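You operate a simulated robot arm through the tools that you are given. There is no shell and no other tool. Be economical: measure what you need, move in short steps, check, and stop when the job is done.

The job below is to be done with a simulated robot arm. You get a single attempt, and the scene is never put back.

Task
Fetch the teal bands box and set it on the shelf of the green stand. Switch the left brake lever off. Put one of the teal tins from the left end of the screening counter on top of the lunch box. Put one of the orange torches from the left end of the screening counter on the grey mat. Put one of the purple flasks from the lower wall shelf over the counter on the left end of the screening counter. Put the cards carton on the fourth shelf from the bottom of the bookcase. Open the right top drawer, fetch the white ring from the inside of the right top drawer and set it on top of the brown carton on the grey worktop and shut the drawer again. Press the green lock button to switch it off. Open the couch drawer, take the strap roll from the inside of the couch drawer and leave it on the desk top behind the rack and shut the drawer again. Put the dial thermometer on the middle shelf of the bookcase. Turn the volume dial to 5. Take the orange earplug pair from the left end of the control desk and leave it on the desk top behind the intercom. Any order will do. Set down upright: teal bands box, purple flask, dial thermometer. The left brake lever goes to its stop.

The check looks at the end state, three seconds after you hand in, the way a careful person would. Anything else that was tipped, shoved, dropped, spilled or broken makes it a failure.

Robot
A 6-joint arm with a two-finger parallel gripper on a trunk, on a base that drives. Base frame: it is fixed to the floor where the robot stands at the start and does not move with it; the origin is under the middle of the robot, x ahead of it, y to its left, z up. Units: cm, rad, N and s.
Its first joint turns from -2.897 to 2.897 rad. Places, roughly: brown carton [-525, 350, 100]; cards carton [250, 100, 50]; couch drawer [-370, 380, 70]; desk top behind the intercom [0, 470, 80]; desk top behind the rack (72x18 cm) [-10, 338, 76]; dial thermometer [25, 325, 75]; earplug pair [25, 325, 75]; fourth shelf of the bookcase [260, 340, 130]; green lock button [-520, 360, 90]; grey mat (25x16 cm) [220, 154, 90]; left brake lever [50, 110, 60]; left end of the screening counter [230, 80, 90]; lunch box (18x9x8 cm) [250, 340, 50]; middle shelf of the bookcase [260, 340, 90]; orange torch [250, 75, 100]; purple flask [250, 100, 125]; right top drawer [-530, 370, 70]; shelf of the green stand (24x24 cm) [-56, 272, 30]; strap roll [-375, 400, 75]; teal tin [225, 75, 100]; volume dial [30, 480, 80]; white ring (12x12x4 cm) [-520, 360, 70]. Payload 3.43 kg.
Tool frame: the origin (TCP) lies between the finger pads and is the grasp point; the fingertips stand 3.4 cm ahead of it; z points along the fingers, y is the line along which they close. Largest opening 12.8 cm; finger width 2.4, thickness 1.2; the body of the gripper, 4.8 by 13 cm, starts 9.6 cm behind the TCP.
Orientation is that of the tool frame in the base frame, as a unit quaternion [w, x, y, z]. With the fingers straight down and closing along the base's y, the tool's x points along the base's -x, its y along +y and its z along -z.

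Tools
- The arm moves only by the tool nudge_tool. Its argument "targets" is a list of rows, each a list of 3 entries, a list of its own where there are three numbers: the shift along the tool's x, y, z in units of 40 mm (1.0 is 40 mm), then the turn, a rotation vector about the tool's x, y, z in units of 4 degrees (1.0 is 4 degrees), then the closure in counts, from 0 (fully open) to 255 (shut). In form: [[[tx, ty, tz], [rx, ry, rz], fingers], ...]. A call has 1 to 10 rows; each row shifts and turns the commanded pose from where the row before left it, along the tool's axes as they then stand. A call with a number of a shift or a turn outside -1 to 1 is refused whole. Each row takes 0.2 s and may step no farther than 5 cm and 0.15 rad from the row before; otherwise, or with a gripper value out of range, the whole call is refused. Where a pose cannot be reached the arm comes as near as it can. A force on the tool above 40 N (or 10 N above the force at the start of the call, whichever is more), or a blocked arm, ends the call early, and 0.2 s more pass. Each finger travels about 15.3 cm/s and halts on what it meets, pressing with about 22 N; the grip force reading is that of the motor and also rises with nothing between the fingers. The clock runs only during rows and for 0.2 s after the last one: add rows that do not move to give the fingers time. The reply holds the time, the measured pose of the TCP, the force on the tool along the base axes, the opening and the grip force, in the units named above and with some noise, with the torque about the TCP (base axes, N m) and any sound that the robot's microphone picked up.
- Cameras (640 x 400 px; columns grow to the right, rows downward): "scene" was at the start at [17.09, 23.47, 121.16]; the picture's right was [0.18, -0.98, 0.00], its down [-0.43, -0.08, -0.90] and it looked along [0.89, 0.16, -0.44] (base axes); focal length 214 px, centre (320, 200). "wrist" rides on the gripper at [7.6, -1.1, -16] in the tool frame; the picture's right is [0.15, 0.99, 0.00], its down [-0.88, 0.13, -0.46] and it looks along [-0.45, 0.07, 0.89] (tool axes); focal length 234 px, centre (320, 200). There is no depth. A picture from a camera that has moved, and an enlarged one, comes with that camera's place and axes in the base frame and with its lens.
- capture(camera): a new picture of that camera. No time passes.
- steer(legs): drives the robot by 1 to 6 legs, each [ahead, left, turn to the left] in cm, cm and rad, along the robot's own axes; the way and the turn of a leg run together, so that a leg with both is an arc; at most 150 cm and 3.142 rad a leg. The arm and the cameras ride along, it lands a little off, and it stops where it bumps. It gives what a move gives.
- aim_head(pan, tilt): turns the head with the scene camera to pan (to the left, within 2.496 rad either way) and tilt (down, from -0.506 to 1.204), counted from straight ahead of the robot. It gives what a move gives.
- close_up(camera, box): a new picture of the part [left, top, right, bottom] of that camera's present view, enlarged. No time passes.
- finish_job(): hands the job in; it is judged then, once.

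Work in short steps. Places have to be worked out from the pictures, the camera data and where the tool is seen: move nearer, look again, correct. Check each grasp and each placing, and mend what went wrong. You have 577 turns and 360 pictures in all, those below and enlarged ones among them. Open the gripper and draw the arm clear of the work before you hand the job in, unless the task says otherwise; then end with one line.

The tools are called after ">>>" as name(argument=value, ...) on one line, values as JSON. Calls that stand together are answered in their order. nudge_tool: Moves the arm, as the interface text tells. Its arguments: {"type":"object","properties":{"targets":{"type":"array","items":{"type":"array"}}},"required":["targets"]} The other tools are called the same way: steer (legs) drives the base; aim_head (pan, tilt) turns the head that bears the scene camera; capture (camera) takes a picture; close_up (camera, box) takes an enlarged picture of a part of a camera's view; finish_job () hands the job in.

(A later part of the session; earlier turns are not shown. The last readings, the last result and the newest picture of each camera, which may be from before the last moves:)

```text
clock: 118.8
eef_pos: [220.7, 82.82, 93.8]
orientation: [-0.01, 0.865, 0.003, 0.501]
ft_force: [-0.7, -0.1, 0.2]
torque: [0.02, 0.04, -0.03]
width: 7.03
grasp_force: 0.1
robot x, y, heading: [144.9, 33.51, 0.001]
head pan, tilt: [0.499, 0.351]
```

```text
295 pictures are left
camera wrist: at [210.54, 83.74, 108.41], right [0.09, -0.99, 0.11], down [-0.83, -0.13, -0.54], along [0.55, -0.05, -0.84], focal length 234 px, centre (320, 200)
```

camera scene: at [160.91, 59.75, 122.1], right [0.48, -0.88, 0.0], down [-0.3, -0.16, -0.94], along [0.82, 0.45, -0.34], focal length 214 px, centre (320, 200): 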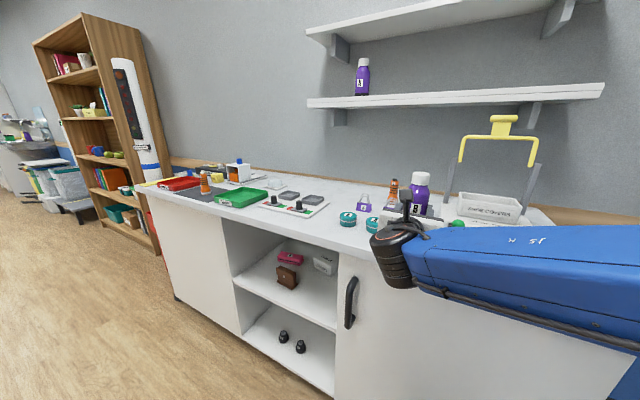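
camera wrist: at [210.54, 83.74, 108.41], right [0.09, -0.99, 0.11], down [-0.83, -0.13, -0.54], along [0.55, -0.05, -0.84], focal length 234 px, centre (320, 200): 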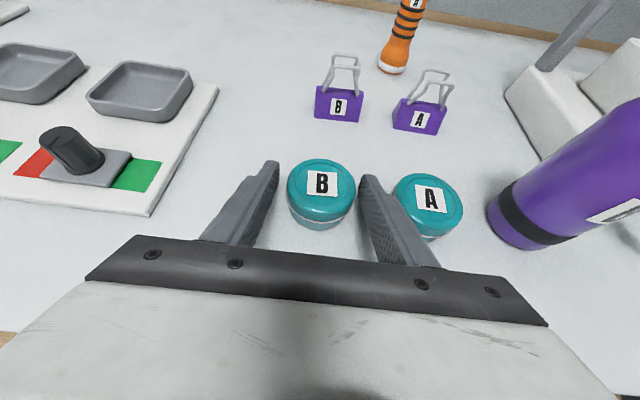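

Well centred. I go down another 0.8 cm and grip.

>>> nudge_tool(targets=[[[-0.21, 0, 0.035], [0, 0, 0], 115], [[0, 0, 0], [0, 0, 0], 255], [[0, 0, 0], [0, 0, 0], 255], [[0, 0, 0], [0, 0, 0], 255]])

>>> nudge_tool(targets=[[[0.433, 0, -0.25], [0, 0, 0], 255], [[0.866, 0, -0.5], [0, 0, 0], 255], [[0.866, 0, -0.5], [0, 0, 0], 255], [[0.866, 0, -0.5], [0, 0, 0], 255], [[0.866, 0, -0.5], [0, 0, 0], 255]])

>>> capture(camera="wrist")

```text
clock: 119.8
eef_pos: [220.42, 83.07, 93.11]
orientation: [-0.009, 0.866, 0.003, 0.5]
ft_force: [1.3, -0.1, 2.9]
torque: [-0.12, -0.07, 0.02]
width: 5.55
grasp_force: 21.9
robot x, y, heading: [144.75, 33.32, -0.004]
head pan, tilt: [0.499, 0.351]
```

```text
clock: 121.0
eef_pos: [220.47, 82.71, 111.11]
orientation: [-0.008, 0.866, 0.003, 0.501]
ft_force: [0.4, 1.0, -0.7]
torque: [-0.02, -0.03, -0.02]
width: 5.57
grasp_force: 22.0
robot x, y, heading: [144.42, 34.02, 0.004]
head pan, tilt: [0.499, 0.351]
```

```text
294 pictures are left
camera wrist: at [210.35, 83.63, 125.64], right [0.08, -0.99, 0.12], down [-0.83, -0.13, -0.54], along [0.55, -0.05, -0.84], focal length 234 px, centre (320, 200)
```

wrist: 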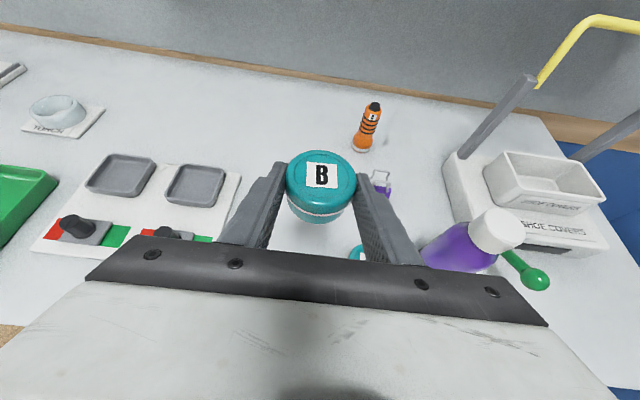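

Tin B is held. I back away from the counter and drive left toward the bookcase, checking the way midway.

>>> steer(legs=[[-38, 0, 0], [0, 140, 0]])

>>> aim_head(pan=0.9, tilt=0.4)

>>> capture(camera="scene")

>>> capture(camera="wrist")

```text
clock: 130.0
eef_pos: [180.89, 224.73, 111.06]
orientation: [-0.011, 0.866, 0.007, 0.5]
ft_force: [-0.2, 0.1, -0.4]
torque: [-0.03, 0.02, 0.01]
width: 5.57
grasp_force: 22.2
robot x, y, heading: [105.38, 174.71, 0.013]
head pan, tilt: [0.499, 0.351]
```

```text
clock: 130.9
eef_pos: [180.89, 224.8, 111.02]
orientation: [-0.012, 0.865, 0.008, 0.501]
ft_force: [-0.3, 0.6, -0.8]
torque: [0.03, 0.01, -0.01]
width: 5.57
grasp_force: 21.8
robot x, y, heading: [105.89, 174.45, 0.014]
head pan, tilt: [0.901, 0.4]
```

```text
293 pictures are left
camera scene: at [119.13, 203.89, 121.65], right [0.79, -0.61, 0.0], down [-0.24, -0.31, -0.92], along [0.56, 0.73, -0.39], focal length 214 px, centre (320, 200)
```

scene: 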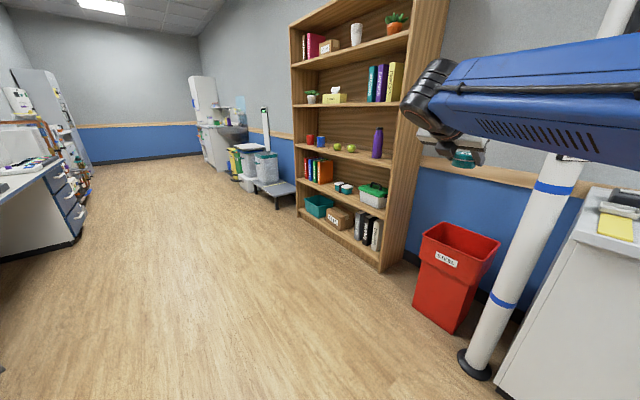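

```text
292 pictures are left
camera wrist: at [170.72, 225.57, 125.64], right [0.1, -0.99, 0.11], down [-0.83, -0.14, -0.54], along [0.55, -0.04, -0.84], focal length 234 px, centre (320, 200)
```

wrist: 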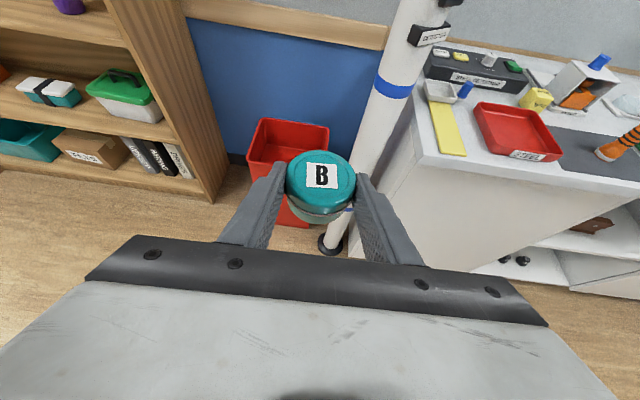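

I zoom in on the bookcase to identify the lunch box and shelf contents.

>>> close_up(camera="scene", box=[285, 120, 425, 270])

>>> close_up(camera="wrist", box=[0, 50, 220, 190])

>>> close_up(camera="scene", box=[285, 0, 445, 130])

```text
2.67 times, centred on (355, 195) of scene
camera zoom: at [119.13, 203.89, 121.65], right [0.79, -0.61, 0.0], down [-0.24, -0.31, -0.92], along [0.56, 0.73, -0.39], focal length 572 px, centre (227, 213)
```

zoom: 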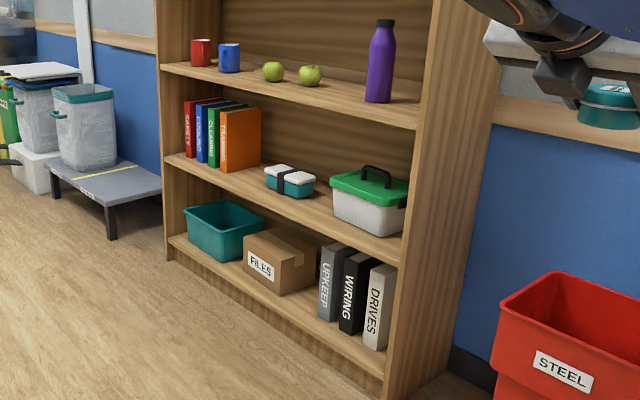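

```text
2.86 times, centred on (110, 120) of wrist
camera zoom: at [170.72, 225.57, 125.64], right [0.1, -0.99, 0.11], down [-0.83, -0.14, -0.54], along [0.55, -0.04, -0.84], focal length 669 px, centre (920, 429)
```

zoom: 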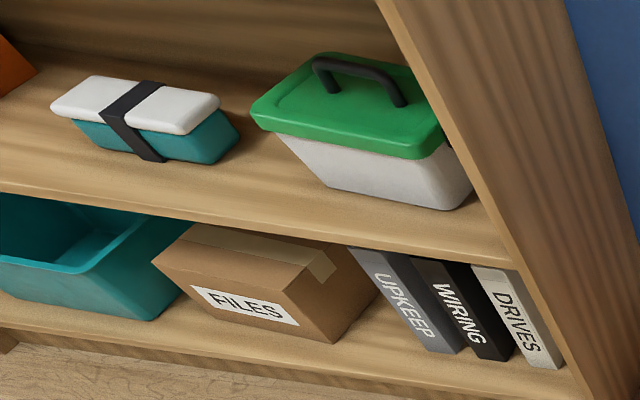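

```text
3.08 times, centred on (365, 65) of scene
camera zoom: at [119.13, 203.89, 121.65], right [0.79, -0.61, 0.0], down [-0.24, -0.31, -0.92], along [0.56, 0.73, -0.39], focal length 660 px, centre (182, 615)
```

zoom: 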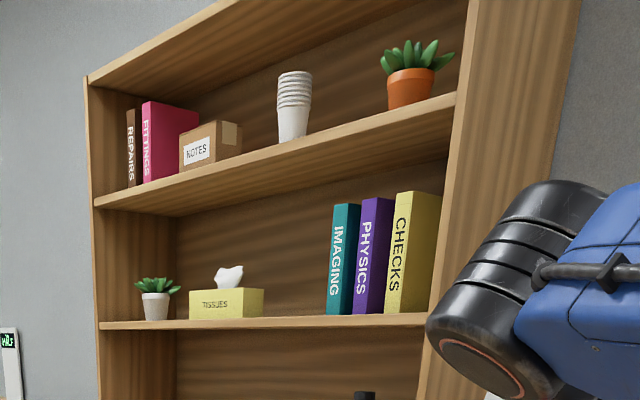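

The lunch box is the white/teal box with the black band on shelf 2. I drive on to face the bookcase.

>>> steer(legs=[[0, 118, -0.013], [30, 0, 0]])

>>> aim_head(pan=0.3, tilt=0.4)

>>> capture(camera="scene")

>>> capture(camera="wrist")

```text
clock: 138.5
eef_pos: [209.93, 342.74, 111.09]
orientation: [-0.01, 0.865, 0.004, 0.501]
ft_force: [-0.3, -0.5, -0.5]
torque: [-0.02, 0.03, 0.04]
width: 5.55
grasp_force: 21.7
robot x, y, heading: [134.79, 293.61, 0.007]
head pan, tilt: [0.901, 0.4]
```

```text
clock: 139.5
eef_pos: [209.85, 342.78, 111.03]
orientation: [-0.01, 0.866, 0.004, 0.501]
ft_force: [-0.3, 0.2, -0.2]
torque: [0.03, 0.02, 0.02]
width: 5.56
grasp_force: 22.5
robot x, y, heading: [134.25, 293.2, 0.008]
head pan, tilt: [0.3, 0.4]
```

```text
288 pictures are left
camera scene: at [151.1, 317.9, 121.65], right [0.3, -0.95, 0.0], down [-0.37, -0.12, -0.92], along [0.88, 0.28, -0.39], focal length 214 px, centre (320, 200)
```

scene: 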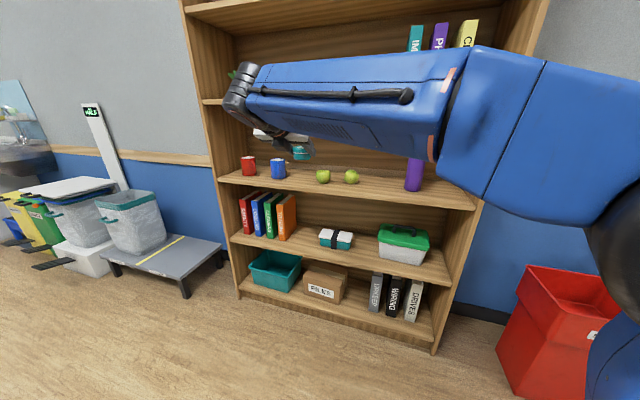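

```text
287 pictures are left
camera wrist: at [199.78, 343.58, 125.64], right [0.09, -0.99, 0.11], down [-0.83, -0.14, -0.54], along [0.55, -0.05, -0.84], focal length 234 px, centre (320, 200)
```

wrist: 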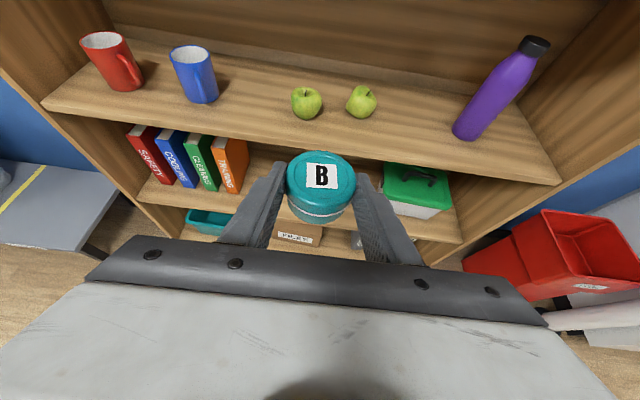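

Shelf 3 is at z≈90, the lunch box at about (251,340) with top z≈58. I lower the tin in front of the bookcase first.

>>> nudge_tool(targets=[[[-0.848, 0.06, 0.49], [0, 0, 0], 255], [[-0.848, 0.06, 0.49], [0, 0, 0], 255], [[-0.848, 0.06, 0.49], [0, 0, 0], 255], [[-0.848, 0.06, 0.49], [0, 0, 0], 255], [[-0.848, 0.06, 0.49], [0, 0, 0], 255], [[-0.848, 0.06, 0.49], [0, 0, 0], 255], [[-0.848, 0.06, 0.49], [0, 0, 0], 255], [[-0.848, 0.06, 0.49], [0, 0, 0], 255], [[-0.848, 0.06, 0.49], [0, 0, 0], 255], [[-0.848, 0.06, 0.49], [0, 0, 0], 255]])

>>> nudge_tool(targets=[[[-0.848, 0, 0.49], [0, 0, 0], 255], [[-0.848, 0, 0.49], [0, 0, 0], 255]])

>>> capture(camera="wrist")

>>> capture(camera="scene")

```text
clock: 141.7
eef_pos: [210.12, 340.65, 71.87]
orientation: [-0.01, 0.865, 0.003, 0.502]
ft_force: [0.1, -0.9, -1.2]
torque: [0.02, 0.04, 0.01]
width: 5.57
grasp_force: 21.8
robot x, y, heading: [134.34, 293.51, 0.007]
head pan, tilt: [0.3, 0.4]
```

```text
clock: 142.3
eef_pos: [210.08, 340.79, 64.22]
orientation: [-0.01, 0.866, 0.004, 0.501]
ft_force: [-0.4, 0.0, -0.3]
torque: [0.01, 0.05, 0.05]
width: 5.55
grasp_force: 22.3
robot x, y, heading: [134.56, 293.36, 0.007]
head pan, tilt: [0.3, 0.4]
```

```text
286 pictures are left
camera wrist: at [199.9, 341.62, 78.76], right [0.09, -0.99, 0.11], down [-0.83, -0.14, -0.54], along [0.55, -0.05, -0.84], focal length 234 px, centre (320, 200)
```

wrist: 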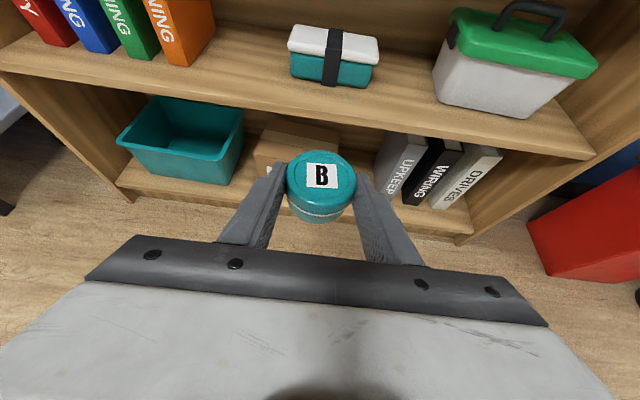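

```text
285 pictures are left
camera scene: at [151.09, 317.87, 121.65], right [0.3, -0.95, 0.0], down [-0.37, -0.12, -0.92], along [0.88, 0.28, -0.39], focal length 214 px, centre (320, 200)
```

scene: 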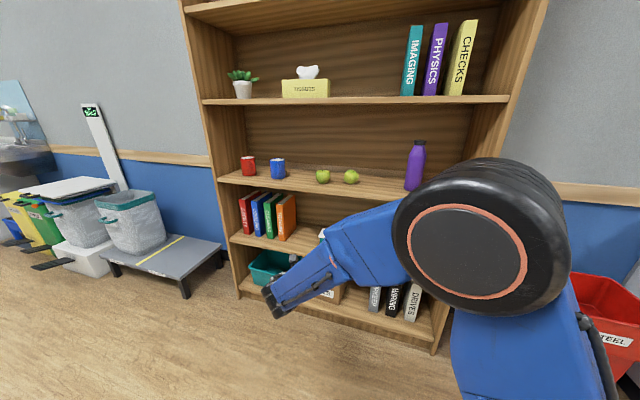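

Lunch box at (252,340.7), top z≈56.5; tool is aligned in y. I drive ahead ~40 cm to bring the tin over it.

>>> steer(legs=[[34, 0, -0.007]])

>>> capture(camera="wrist")

>>> capture(camera="scene")

```text
clock: 144.6
eef_pos: [244.46, 340.22, 64.18]
orientation: [-0.007, 0.865, -0.001, 0.502]
ft_force: [-0.2, 0.8, -1.2]
torque: [0.02, 0.04, -0.06]
width: 5.54
grasp_force: 21.9
robot x, y, heading: [168.1, 293.0, -0.003]
head pan, tilt: [0.3, 0.4]
```

```text
284 pictures are left
camera wrist: at [234.29, 341.17, 78.76], right [0.08, -0.99, 0.11], down [-0.83, -0.13, -0.54], along [0.55, -0.05, -0.84], focal length 234 px, centre (320, 200)
```

wrist: 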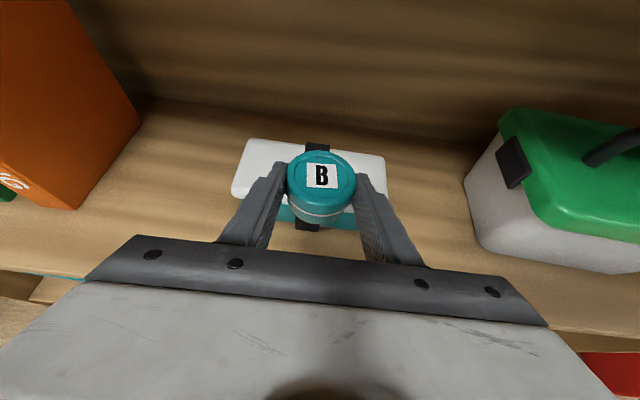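

```text
283 pictures are left
camera scene: at [185.3, 317.78, 121.64], right [0.29, -0.96, 0.0], down [-0.37, -0.11, -0.92], along [0.88, 0.27, -0.39], focal length 214 px, centre (320, 200)
```

scene: 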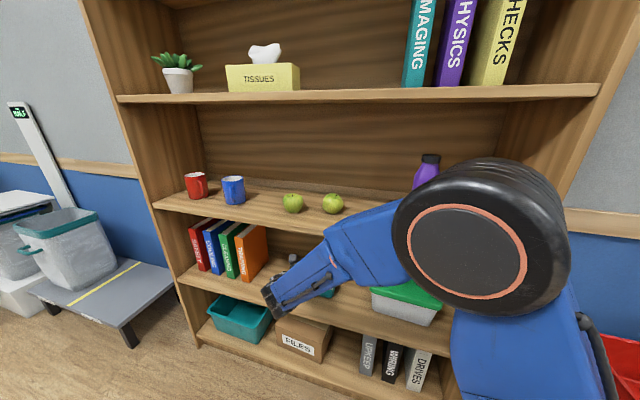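

Lunch box top centre at (252,341.2). I shift ahead 7 cm, +1 cm in y, then lower carefully.

>>> nudge_tool(targets=[[[0.43, -0.125, 0.747], [0, 0, 0], 255], [[0.43, -0.125, 0.747], [0, 0, 0], 255], [[-0.433, 0, 0.25], [0, 0, 0], 255], [[-0.217, 0, 0.125], [0, 0, 0], 255]])

>>> capture(camera="wrist")

```text
clock: 145.6
eef_pos: [251.48, 341.36, 61.13]
orientation: [-0.008, 0.866, 0.0, 0.5]
ft_force: [-0.6, 0.0, -0.4]
torque: [-0.01, 0.01, 0.04]
width: 5.56
grasp_force: 21.8
robot x, y, heading: [168.4, 293.39, -0.006]
head pan, tilt: [0.3, 0.4]
```

```text
282 pictures are left
camera wrist: at [241.23, 342.25, 75.74], right [0.08, -0.99, 0.11], down [-0.83, -0.13, -0.54], along [0.55, -0.05, -0.84], focal length 234 px, centre (320, 200)
```

wrist: 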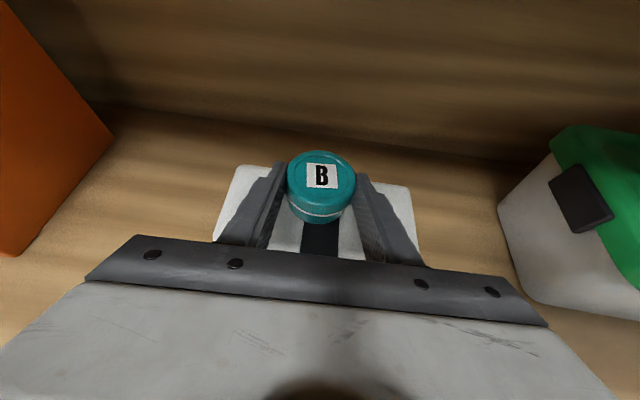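

Tin is over the lid. I shift back 0.4 cm and lower in small steps to contact.

>>> nudge_tool(targets=[[[-0.05, 0, -0.087], [0, 0, 0], 255], [[-0.0866, 0, 0.05], [0, 0, 0], 255], [[-0.0866, 0, 0.05], [0, 0, 0], 255]])

>>> nudge_tool(targets=[[[-0.0866, 0, 0.05], [0, 0, 0], 255], [[-0.0866, 0, 0.05], [0, 0, 0], 255]])

```text
clock: 146.4
eef_pos: [250.97, 341.47, 60.69]
orientation: [-0.008, 0.864, -0.001, 0.503]
ft_force: [-2.3, -1.7, 17.1]
torque: [-0.56, -0.13, -0.07]
width: 5.57
grasp_force: 22.1
robot x, y, heading: [168.4, 293.33, -0.007]
head pan, tilt: [0.3, 0.4]
```

```text
clock: 146.9
eef_pos: [251.09, 341.3, 60.32]
orientation: [-0.008, 0.864, -0.001, 0.504]
ft_force: [0.4, -0.7, 11.7]
torque: [-0.36, -0.24, -0.04]
width: 5.52
grasp_force: 22.1
robot x, y, heading: [168.35, 293.47, -0.003]
head pan, tilt: [0.3, 0.4]
stopped in row 2: the force on the tool passed its limit at 46 N (the readings are from after the stop); the commanded pose is now the measured one
```

Contact with the lid. I ease off, open a little and withdraw.

>>> nudge_tool(targets=[[[0.06, 0, -0.035], [0, 0, 0], 255], [[0, 0, 0], [0, 0, 0], 130], [[0, 0, 0], [0, 0, 0], 115], [[0.1, 0, -0.4], [0, 0, 0], 115], [[0.1, 0, -0.8], [0, 0, 0], 115], [[0, 0, -0.8], [0, 0, 0], 115], [[0, 0, -0.8], [0, 0, 0], 115]])

>>> capture(camera="wrist")

```text
clock: 148.5
eef_pos: [241.7, 341.28, 66.59]
orientation: [-0.007, 0.864, 0.0, 0.503]
ft_force: [0.4, -0.5, -0.2]
torque: [0.01, -0.01, -0.01]
width: 7.02
grasp_force: 0.0
robot x, y, heading: [168.29, 293.24, -0.002]
head pan, tilt: [0.3, 0.4]
```

```text
281 pictures are left
camera wrist: at [231.44, 342.16, 81.08], right [0.08, -0.99, 0.11], down [-0.83, -0.13, -0.54], along [0.55, -0.05, -0.83], focal length 234 px, centre (320, 200)
```

wrist: 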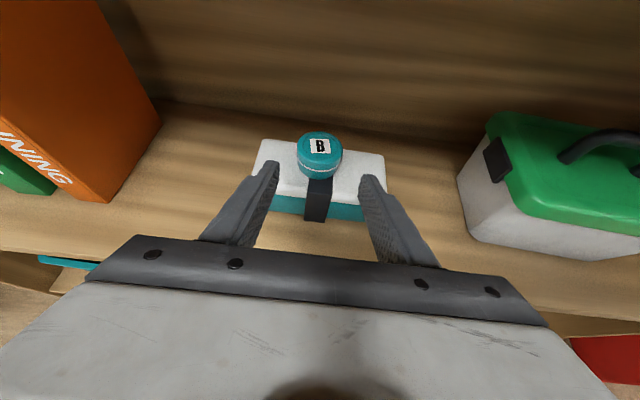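

>>> close_up(camera="wrist", box=[240, 110, 400, 230])

```text
3.33 times, centred on (320, 170) of wrist
camera zoom: at [231.44, 342.16, 81.08], right [0.08, -0.99, 0.11], down [-0.83, -0.13, -0.54], along [0.55, -0.05, -0.83], focal length 781 px, centre (320, 300)
```

zoom: 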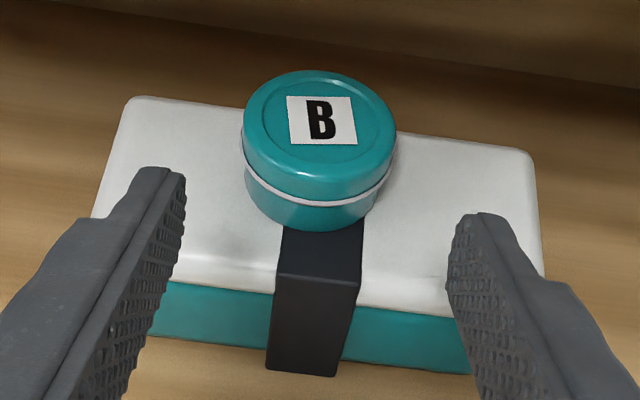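

The tin rests on the lunch box with its centre well inside the lid. Next the cards carton: I back out, then travel to the counter niche.

>>> steer(legs=[[-68, 0, 0], [0, -140, 0], [0, -85, 0]])

>>> capture(camera="scene")

>>> capture(camera="wrist")

```text
clock: 163.0
eef_pos: [170.87, 115.12, 66.62]
orientation: [-0.004, 0.864, -0.006, 0.503]
ft_force: [-1.2, -0.4, -0.2]
torque: [0.01, -0.01, -0.02]
width: 7.04
grasp_force: 0.1
robot x, y, heading: [97.31, 67.81, -0.017]
head pan, tilt: [0.3, 0.4]
```

```text
279 pictures are left
camera scene: at [114.13, 92.37, 121.65], right [0.28, -0.96, 0.0], down [-0.37, -0.11, -0.92], along [0.88, 0.26, -0.39], focal length 214 px, centre (320, 200)
```

scene: 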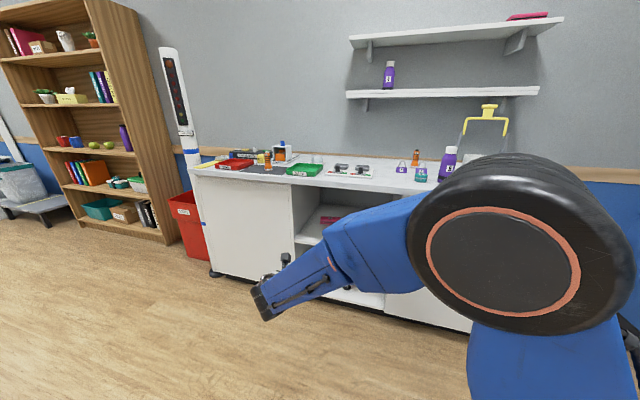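

```text
278 pictures are left
camera wrist: at [160.61, 116.1, 81.11], right [0.06, -0.99, 0.11], down [-0.83, -0.12, -0.54], along [0.55, -0.06, -0.83], focal length 234 px, centre (320, 200)
```

wrist: 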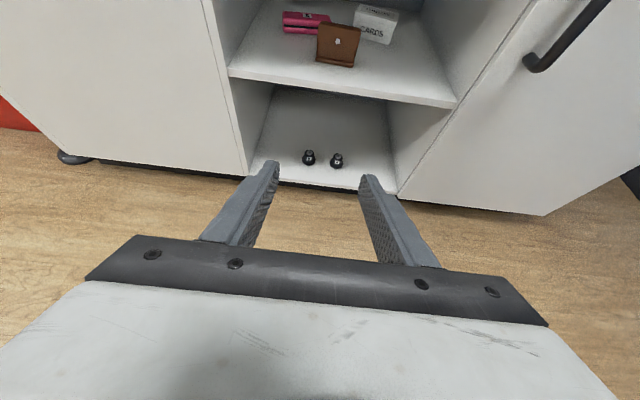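

The carton is near (243,102) with the brown wallet ahead-left of it (y 106–117, top z≈58). I straighten the heading, approach, and align to y≈102 at z≈64.

>>> steer(legs=[[0, 0, 0.017], [30, 0, 0]])

>>> nudge_tool(targets=[[[-0.1, 0.72, 0.06], [0, 0, 0], 0], [[-0.1, 0.72, 0.06], [0, 0, 0], 0], [[-0.1, 0.72, 0.06], [0, 0, 0], 0], [[-0.1, 0.72, 0.06], [0, 0, 0], 0], [[-0.1, 0.72, 0.06], [0, 0, 0], 0]])

>>> capture(camera="wrist")

```text
clock: 165.4
eef_pos: [200.0, 116.15, 66.57]
orientation: [-0.008, 0.864, 0.0, 0.503]
ft_force: [-0.3, 0.2, 0.6]
torque: [-0.01, 0.0, -0.01]
width: 7.0
grasp_force: 0.2
robot x, y, heading: [126.59, 67.89, 0.002]
head pan, tilt: [0.3, 0.4]
```

```text
clock: 166.6
eef_pos: [200.26, 101.78, 64.27]
orientation: [-0.008, 0.864, 0.0, 0.503]
ft_force: [0.2, 0.3, 0.9]
torque: [0.0, 0.03, 0.04]
width: 12.82
grasp_force: 0.1
robot x, y, heading: [126.71, 67.89, -0.004]
head pan, tilt: [0.3, 0.4]
```

```text
277 pictures are left
camera wrist: at [189.89, 102.69, 78.6], right [0.08, -0.99, 0.11], down [-0.83, -0.13, -0.54], along [0.55, -0.05, -0.83], focal length 234 px, centre (320, 200)
```

wrist: 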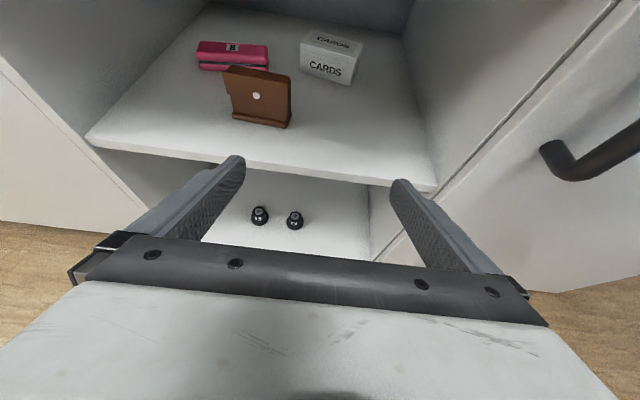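

The carton looks yawed ~20°. I zoom to measure it exactly.

>>> close_up(camera="wrist", box=[180, 20, 400, 140])

```text
2.91 times, centred on (290, 80) of wrist
camera zoom: at [189.89, 102.69, 78.6], right [0.08, -0.99, 0.11], down [-0.83, -0.13, -0.54], along [0.55, -0.05, -0.83], focal length 681 px, centre (407, 549)
```

zoom: 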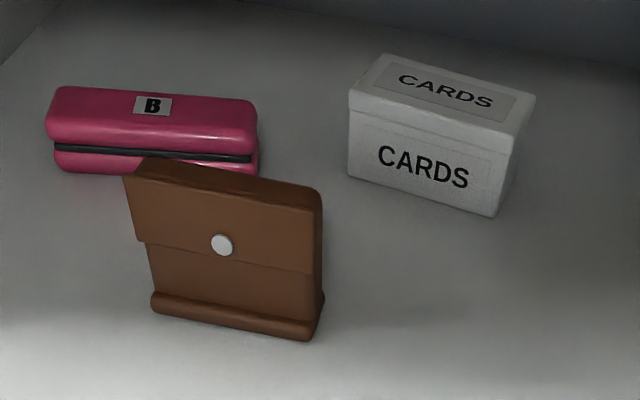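

Carton: ~11.5×7 cm, yawed ≈9.5°, centre about (244.4,101.9). I yaw the tool −9.5°, then drive ahead 22 cm above the wallet's height.

>>> nudge_tool(targets=[[[0, 0, 0], [-0.69, 0, 0.39], 0], [[0, 0, 0], [-0.69, 0, 0.39], 0], [[0, 0, 0], [-0.69, 0, 0.39], 0]])

>>> steer(legs=[[22, 0, 0]])

>>> capture(camera="wrist")

>>> capture(camera="scene")

```text
clock: 167.4
eef_pos: [200.2, 101.79, 64.17]
orientation: [0.034, 0.862, -0.072, 0.501]
ft_force: [0.6, 0.9, -0.5]
torque: [-0.03, -0.02, 0.02]
width: 12.8
grasp_force: 0.1
robot x, y, heading: [126.74, 68.02, -0.004]
head pan, tilt: [0.3, 0.4]
```

```text
clock: 169.1
eef_pos: [222.27, 101.49, 64.08]
orientation: [0.034, 0.862, -0.072, 0.501]
ft_force: [-0.6, 0.5, 1.0]
torque: [0.0, -0.02, 0.03]
width: 12.77
grasp_force: 0.0
robot x, y, heading: [148.54, 67.79, -0.003]
head pan, tilt: [0.3, 0.4]
```

```text
275 pictures are left
camera wrist: at [212.33, 104.12, 78.63], right [-0.09, -0.99, 0.11], down [-0.84, 0.01, -0.54], along [0.53, -0.14, -0.83], focal length 234 px, centre (320, 200)
```

wrist: 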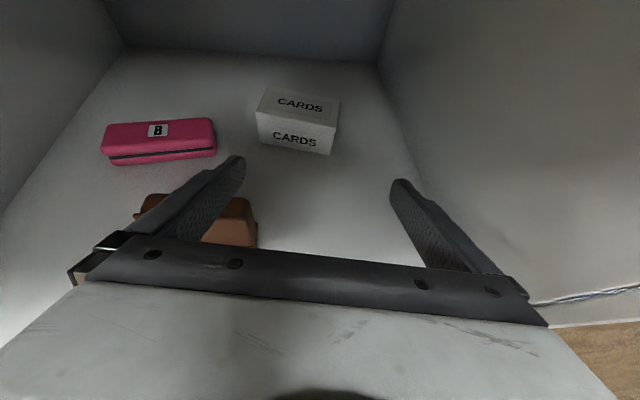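

```text
274 pictures are left
camera scene: at [165.73, 92.48, 121.65], right [0.29, -0.96, 0.0], down [-0.37, -0.11, -0.92], along [0.88, 0.27, -0.39], focal length 214 px, centre (320, 200)
```

scene: 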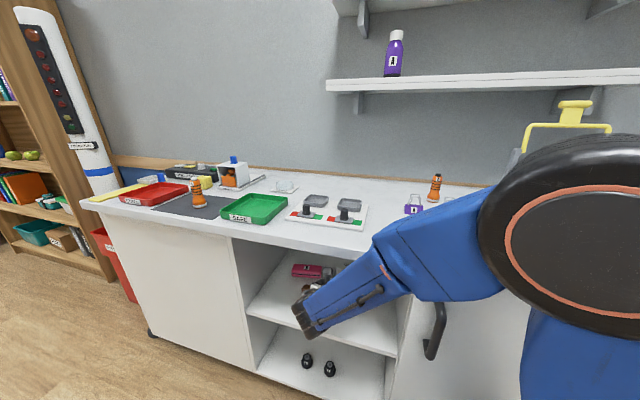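

>>> close_up(camera="wrist", box=[220, 70, 380, 170])

```text
4.00 times, centred on (300, 120) of wrist
camera zoom: at [212.33, 104.12, 78.63], right [-0.09, -0.99, 0.11], down [-0.84, 0.01, -0.54], along [0.53, -0.14, -0.83], focal length 937 px, centre (400, 520)
```

zoom: 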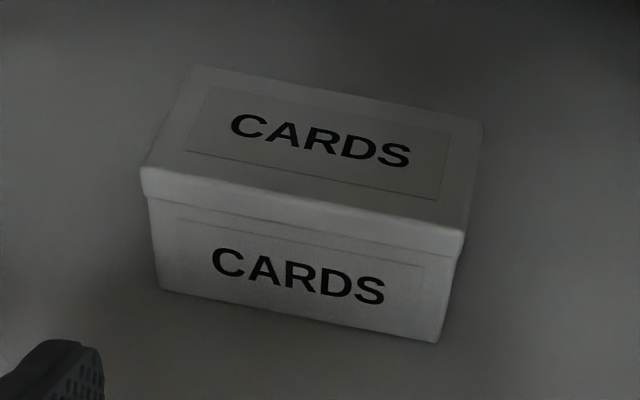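

Carton lid ≈11.6 cm wide, yaw 12.7°, centre ≈(243.3,101.9). It just fits the 12.8 cm opening, so I refine yaw and move to a closer waypoint on its axis.

>>> nudge_tool(targets=[[[0, 0, 0], [-0.76, 0, 0.434], 0], [[0.312, -0.417, 0.815], [0, 0, 0], 0], [[0.312, -0.417, 0.815], [0, 0, 0], 0], [[0.312, -0.417, 0.815], [0, 0, 0], 0]])

>>> capture(camera="wrist")

```text
clock: 170.1
eef_pos: [231.63, 103.96, 62.79]
orientation: [0.05, 0.86, -0.094, 0.5]
ft_force: [0.1, 0.6, 0.8]
torque: [0.02, 0.03, 0.01]
width: 12.79
grasp_force: 0.0
robot x, y, heading: [148.28, 67.95, -0.007]
head pan, tilt: [0.3, 0.4]
```

```text
272 pictures are left
camera wrist: at [222.04, 107.13, 77.2], right [-0.14, -0.98, 0.12], down [-0.84, 0.05, -0.54], along [0.52, -0.18, -0.83], focal length 234 px, centre (320, 200)
```

wrist: 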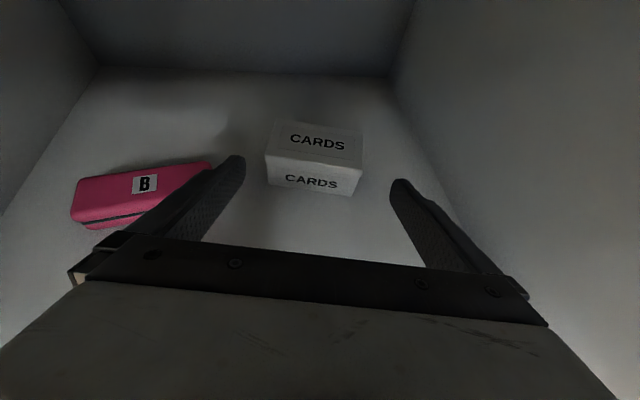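

Lateral offset is −0.46 cm. I correct and advance half-way, then check again.

>>> nudge_tool(targets=[[[0, -0.115, 0], [0, 0, 0], 0], [[-0.099, 0, 0.9], [0, 0, 0], 0], [[-0.099, 0, 0.7], [0, 0, 0], 0]])

>>> close_up(camera="wrist", box=[180, 100, 460, 275])

```text
clock: 171.1
eef_pos: [233.44, 107.17, 58.62]
orientation: [0.042, 0.862, -0.075, 0.5]
ft_force: [0.4, -0.6, -0.2]
torque: [0.01, -0.01, -0.02]
width: 12.77
grasp_force: 0.2
robot x, y, heading: [145.91, 68.73, 0.014]
head pan, tilt: [0.3, 0.4]
stopped in row 3: the arm was blocked; the commanded pose is now the measured one
```

```text
2.29 times, centred on (320, 188) of wrist
camera zoom: at [223.59, 109.98, 73.15], right [-0.1, -0.99, 0.12], down [-0.84, 0.02, -0.54], along [0.53, -0.16, -0.83], focal length 535 px, centre (320, 229)
```

zoom: 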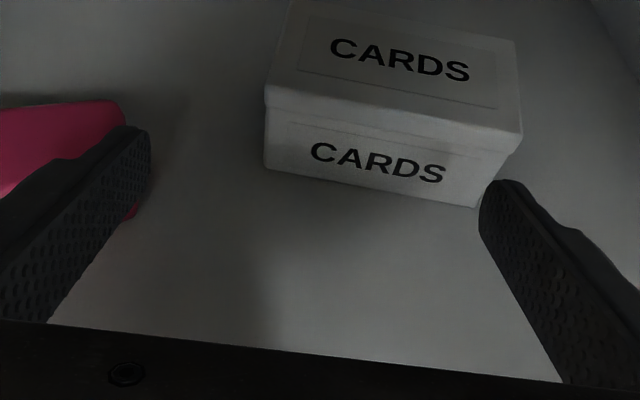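

The arm (forearm on the counter's front edge) was blocked and pushed the base. I back the tool out along its axis, upward.

>>> nudge_tool(targets=[[[0.1, 0.1, -0.6], [0, 0, 0], 0], [[0.1, 0.2, -0.8], [0, 0, 0], 0], [[0.1, 0.2, -0.8], [0, 0, 0], 0]])

>>> capture(camera="wrist")

>>> capture(camera="scene")

```text
clock: 171.9
eef_pos: [226.81, 106.08, 63.77]
orientation: [0.044, 0.863, -0.079, 0.497]
ft_force: [0.7, -0.6, -0.9]
torque: [0.01, -0.01, -0.01]
width: 12.81
grasp_force: 0.1
robot x, y, heading: [146.37, 68.73, 0.017]
head pan, tilt: [0.3, 0.4]
```

```text
270 pictures are left
camera wrist: at [217.1, 108.98, 78.37], right [-0.11, -0.99, 0.12], down [-0.85, 0.02, -0.53], along [0.52, -0.16, -0.84], focal length 234 px, centre (320, 200)
```

wrist: 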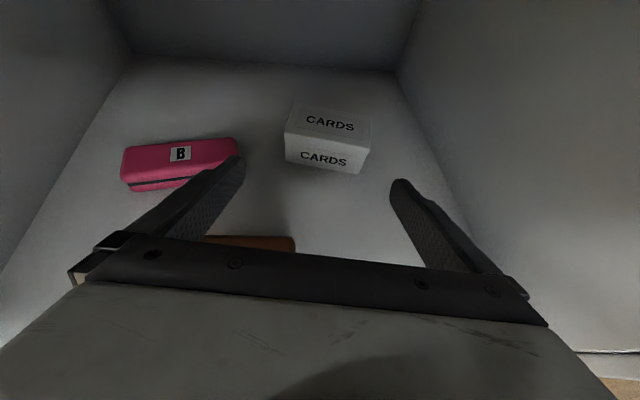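

```text
269 pictures are left
camera scene: at [162.9, 93.52, 121.64], right [0.31, -0.95, 0.0], down [-0.37, -0.12, -0.92], along [0.88, 0.29, -0.39], focal length 214 px, centre (320, 200)
```

scene: 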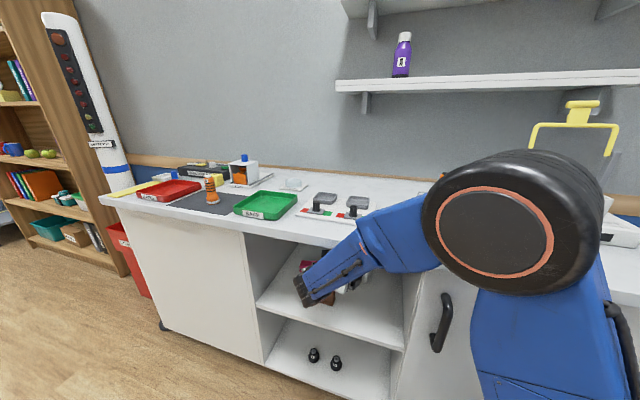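

I back off and re-position straight in front of the niche and farther away, so that the forearm stays low under the counter edge.

>>> steer(legs=[[-27, 0, -0.017], [0, 24, 0]])

>>> nudge_tool(targets=[[[0.05, 0.85, -0.1], [0, 0, 0], 0], [[0.05, 0.85, -0.1], [0, 0, 0], 0], [[0.05, 0.85, -0.1], [0, 0, 0], 0], [[0.05, 0.85, -0.1], [0, 0, 0], 0], [[0.05, 0.85, -0.1], [0, 0, 0], 0], [[0.05, 0.85, -0.1], [0, 0, 0], 0]])

>>> capture(camera="scene")

```text
clock: 175.2
eef_pos: [200.18, 128.82, 63.67]
orientation: [0.048, 0.862, -0.085, 0.497]
ft_force: [-0.4, -0.8, -0.7]
torque: [0.02, 0.01, 0.02]
width: 12.78
grasp_force: 0.0
robot x, y, heading: [118.94, 92.5, 0.0]
head pan, tilt: [0.3, 0.4]
```

```text
clock: 176.6
eef_pos: [194.69, 109.0, 66.13]
orientation: [0.047, 0.862, -0.084, 0.497]
ft_force: [-0.7, 1.0, 0.1]
torque: [0.02, -0.02, 0.01]
width: 12.79
grasp_force: 0.0
robot x, y, heading: [118.62, 92.47, -0.003]
head pan, tilt: [0.3, 0.4]
```

```text
268 pictures are left
camera scene: at [135.98, 117.07, 121.64], right [0.3, -0.95, 0.0], down [-0.37, -0.12, -0.92], along [0.88, 0.27, -0.39], focal length 214 px, centre (320, 200)
```

scene: 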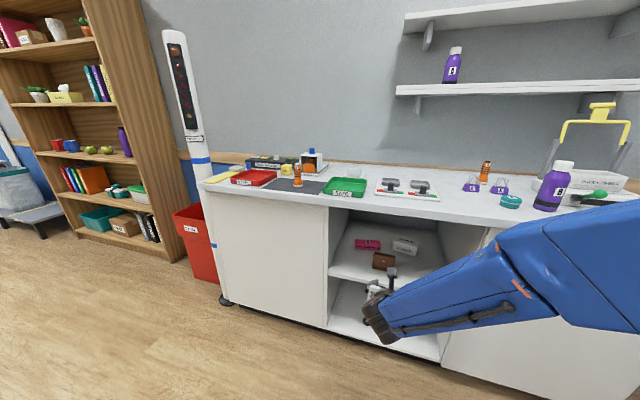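

Good, forearm is lower now. I extend the arm toward the niche entrance.

>>> nudge_tool(targets=[[[0.361, -0.113, 0.84], [0, 0, 0], 0], [[0.361, -0.113, 0.84], [0, 0, 0], 0], [[0.361, -0.113, 0.84], [0, 0, 0], 0], [[0.361, -0.113, 0.84], [0, 0, 0], 0], [[0.361, -0.113, 0.84], [0, 0, 0], 0], [[0.361, -0.113, 0.84], [0, 0, 0], 0]])

>>> capture(camera="wrist")

>>> capture(camera="scene")

```text
clock: 178.0
eef_pos: [216.65, 107.56, 63.46]
orientation: [0.046, 0.862, -0.084, 0.498]
ft_force: [0.8, -0.8, 0.2]
torque: [0.0, 0.01, 0.0]
width: 12.82
grasp_force: 0.1
robot x, y, heading: [118.91, 92.54, 0.003]
head pan, tilt: [0.3, 0.4]
```

```text
267 pictures are left
camera wrist: at [206.91, 110.58, 78.05], right [-0.12, -0.99, 0.12], down [-0.84, 0.03, -0.53], along [0.52, -0.17, -0.84], focal length 234 px, centre (320, 200)
```

wrist: 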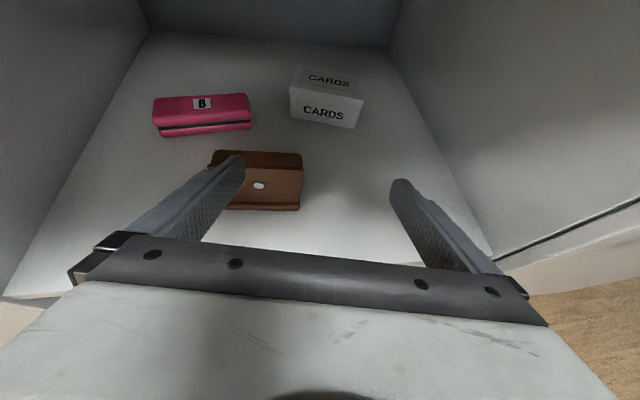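

```text
266 pictures are left
camera scene: at [135.96, 117.05, 121.65], right [0.3, -0.95, 0.0], down [-0.37, -0.12, -0.92], along [0.88, 0.27, -0.39], focal length 214 px, centre (320, 200)
```

scene: 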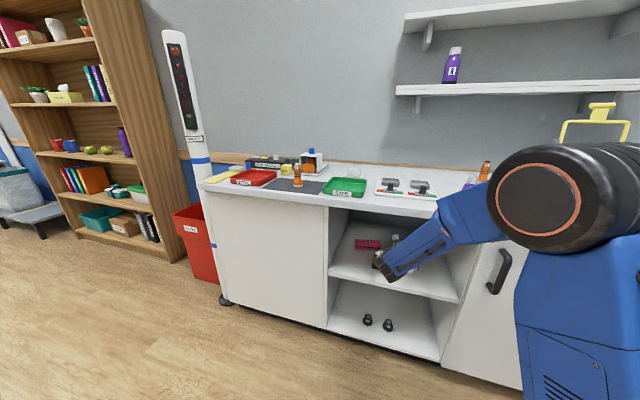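

The forearm is still too steep for going deeper. I back the base another 12 cm and extend the arm by the same amount.

>>> steer(legs=[[-12, 0, 0]])

>>> nudge_tool(targets=[[[0.49, 0, 0.85], [0, 0, 0], 0], [[0.49, 0, 0.85], [0, 0, 0], 0], [[0.49, 0, 0.85], [0, 0, 0], 0]])

>>> capture(camera="scene")

```text
clock: 179.2
eef_pos: [204.51, 107.55, 63.49]
orientation: [0.048, 0.862, -0.085, 0.498]
ft_force: [-0.8, -0.2, 0.7]
torque: [-0.01, -0.04, 0.0]
width: 12.79
grasp_force: 0.0
robot x, y, heading: [106.94, 92.41, 0.004]
head pan, tilt: [0.3, 0.4]
```

```text
clock: 180.0
eef_pos: [216.26, 105.29, 63.57]
orientation: [0.047, 0.862, -0.085, 0.498]
ft_force: [-0.5, -0.6, -0.6]
torque: [0.03, 0.01, 0.01]
width: 12.8
grasp_force: 0.0
robot x, y, heading: [106.99, 92.4, 0.001]
head pan, tilt: [0.3, 0.4]
```

```text
265 pictures are left
camera scene: at [123.96, 117.04, 121.65], right [0.3, -0.95, 0.0], down [-0.37, -0.12, -0.92], along [0.88, 0.27, -0.39], focal length 214 px, centre (320, 200)
```

scene: 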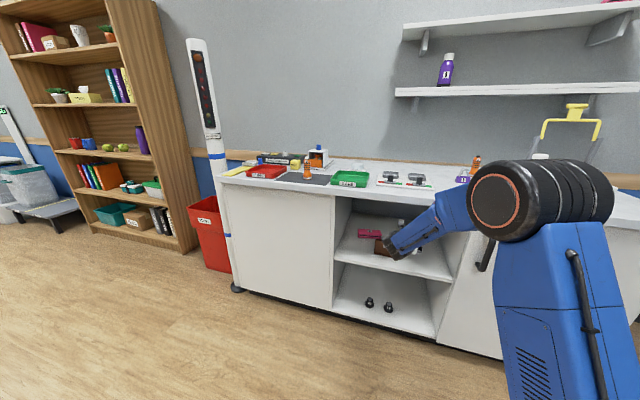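

Still a little more extension needed. I extend 8 cm more over the niche shelf (above wallet height).

>>> steer(legs=[[-8, 0, 0]])

>>> nudge_tool(targets=[[[0.49, 0, 0.85], [0, 0, 0], 0], [[0.49, 0, 0.85], [0, 0, 0], 0]])

>>> capture(camera="scene")

```text
clock: 181.1
eef_pos: [208.16, 105.35, 63.38]
orientation: [0.048, 0.862, -0.086, 0.498]
ft_force: [0.5, 0.5, 0.3]
torque: [0.0, 0.04, -0.01]
width: 12.84
grasp_force: 0.0
robot x, y, heading: [99.22, 92.69, -0.003]
head pan, tilt: [0.3, 0.4]
```

```text
clock: 181.7
eef_pos: [215.97, 103.83, 63.5]
orientation: [0.047, 0.862, -0.085, 0.497]
ft_force: [-0.2, 0.8, 0.4]
torque: [0.0, -0.02, 0.04]
width: 12.77
grasp_force: 0.0
robot x, y, heading: [99.3, 92.19, 0.001]
head pan, tilt: [0.3, 0.4]
```

```text
264 pictures are left
camera scene: at [115.88, 117.05, 121.65], right [0.3, -0.95, 0.0], down [-0.37, -0.12, -0.92], along [0.88, 0.27, -0.39], focal length 214 px, centre (320, 200)
```

scene: 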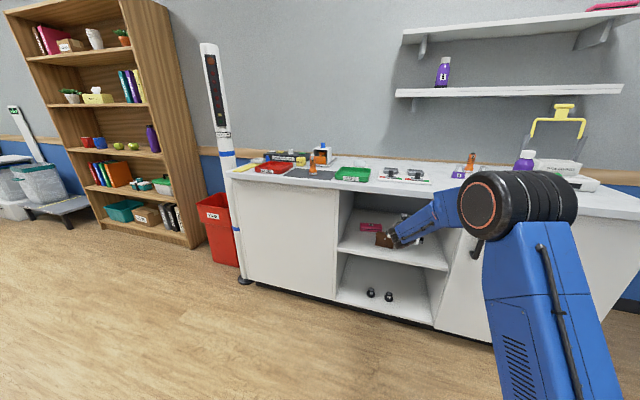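

>>> steer(legs=[[-8, 0, 0]])

>>> nudge_tool(targets=[[[0.49, 0, 0.85], [0, 0, 0], 0], [[0.49, 0, 0.85], [0, 0, 0], 0]])

>>> capture(camera="scene")

>>> capture(camera="wrist")

```text
clock: 182.7
eef_pos: [207.92, 103.71, 63.36]
orientation: [0.047, 0.862, -0.084, 0.497]
ft_force: [0.3, -0.7, -0.6]
torque: [-0.01, 0.0, -0.01]
width: 12.8
grasp_force: 0.1
robot x, y, heading: [91.57, 92.22, 0.001]
head pan, tilt: [0.3, 0.4]
```

```text
clock: 183.3
eef_pos: [215.46, 102.33, 63.45]
orientation: [0.047, 0.862, -0.084, 0.498]
ft_force: [-1.1, 0.1, 0.0]
torque: [-0.03, 0.02, -0.01]
width: 12.84
grasp_force: 0.2
robot x, y, heading: [90.95, 92.64, -0.001]
head pan, tilt: [0.3, 0.4]
```

```text
263 pictures are left
camera scene: at [107.9, 117.04, 121.65], right [0.3, -0.95, 0.0], down [-0.37, -0.12, -0.92], along [0.88, 0.27, -0.39], focal length 214 px, centre (320, 200)
```

scene: 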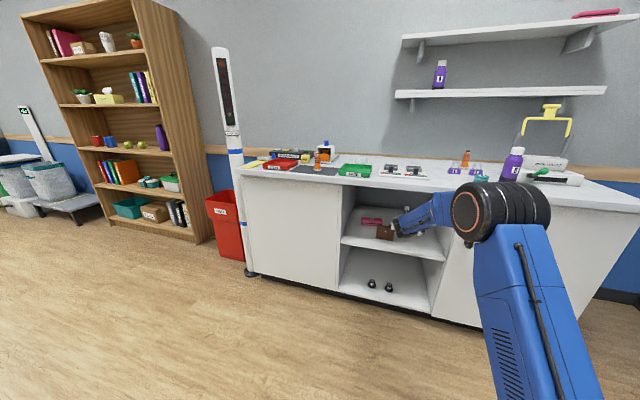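

```text
262 pictures are left
camera wrist: at [205.85, 105.36, 78.03], right [-0.12, -0.99, 0.12], down [-0.84, 0.03, -0.53], along [0.52, -0.17, -0.84], focal length 234 px, centre (320, 200)
```

wrist: 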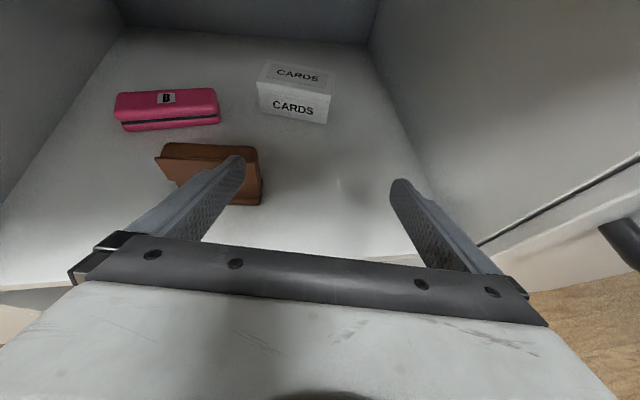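

Now the forearm is flatter. I drive the base ahead 16 cm (and 2 left), putting the tool at the waypoint before the carton.

>>> steer(legs=[[16, 2, 0]])

>>> close_up(camera="wrist", box=[200, 100, 440, 250])

>>> capture(camera="scene")

```text
clock: 184.7
eef_pos: [231.54, 104.15, 63.34]
orientation: [0.047, 0.862, -0.084, 0.497]
ft_force: [-0.6, -0.6, 0.1]
torque: [-0.03, 0.0, -0.02]
width: 12.78
grasp_force: 0.0
robot x, y, heading: [106.88, 94.7, -0.003]
head pan, tilt: [0.3, 0.4]
```

```text
2.67 times, centred on (320, 175) of wrist
camera zoom: at [221.84, 107.22, 77.97], right [-0.12, -0.99, 0.12], down [-0.84, 0.04, -0.53], along [0.52, -0.17, -0.84], focal length 624 px, centre (320, 267)
```

zoom: 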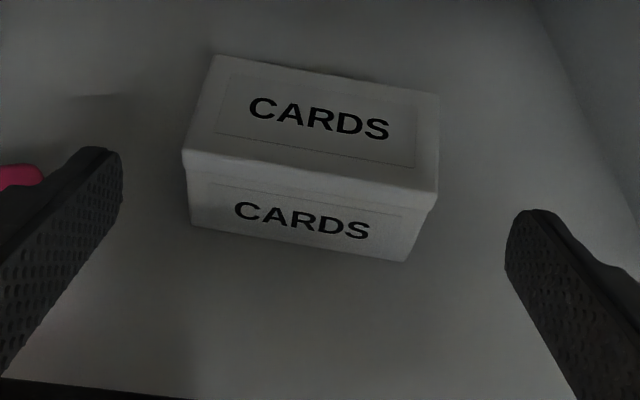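

```text
260 pictures are left
camera scene: at [123.94, 119.03, 121.65], right [0.3, -0.96, 0.0], down [-0.37, -0.12, -0.92], along [0.88, 0.27, -0.39], focal length 214 px, centre (320, 200)
```

scene: 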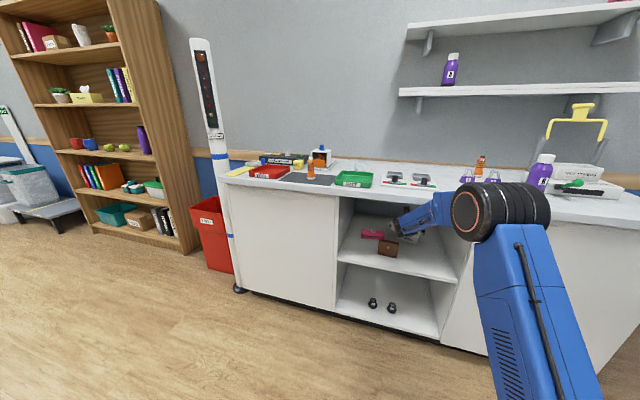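

Now perfectly centred and aligned (yaw 11°). I advance along the tool axis in two stages.

>>> nudge_tool(targets=[[[-0.12, -0.015, 0.91], [0, 0, 0], 0], [[-0.12, 0, 0.91], [0, 0, 0], 0]])

>>> close_up(camera="wrist", box=[200, 100, 440, 250])

```text
clock: 185.3
eef_pos: [237.38, 103.2, 59.14]
orientation: [0.047, 0.862, -0.085, 0.498]
ft_force: [0.2, -0.3, 1.4]
torque: [0.03, 0.09, -0.01]
width: 12.83
grasp_force: 0.0
robot x, y, heading: [107.03, 94.34, 0.001]
head pan, tilt: [0.3, 0.4]
```

```text
2.67 times, centred on (320, 175) of wrist
camera zoom: at [227.58, 106.2, 73.64], right [-0.12, -0.99, 0.12], down [-0.84, 0.04, -0.54], along [0.52, -0.17, -0.84], focal length 624 px, centre (320, 267)
```

zoom: 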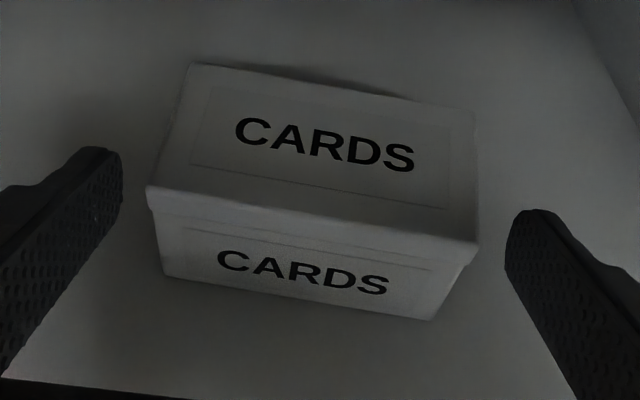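

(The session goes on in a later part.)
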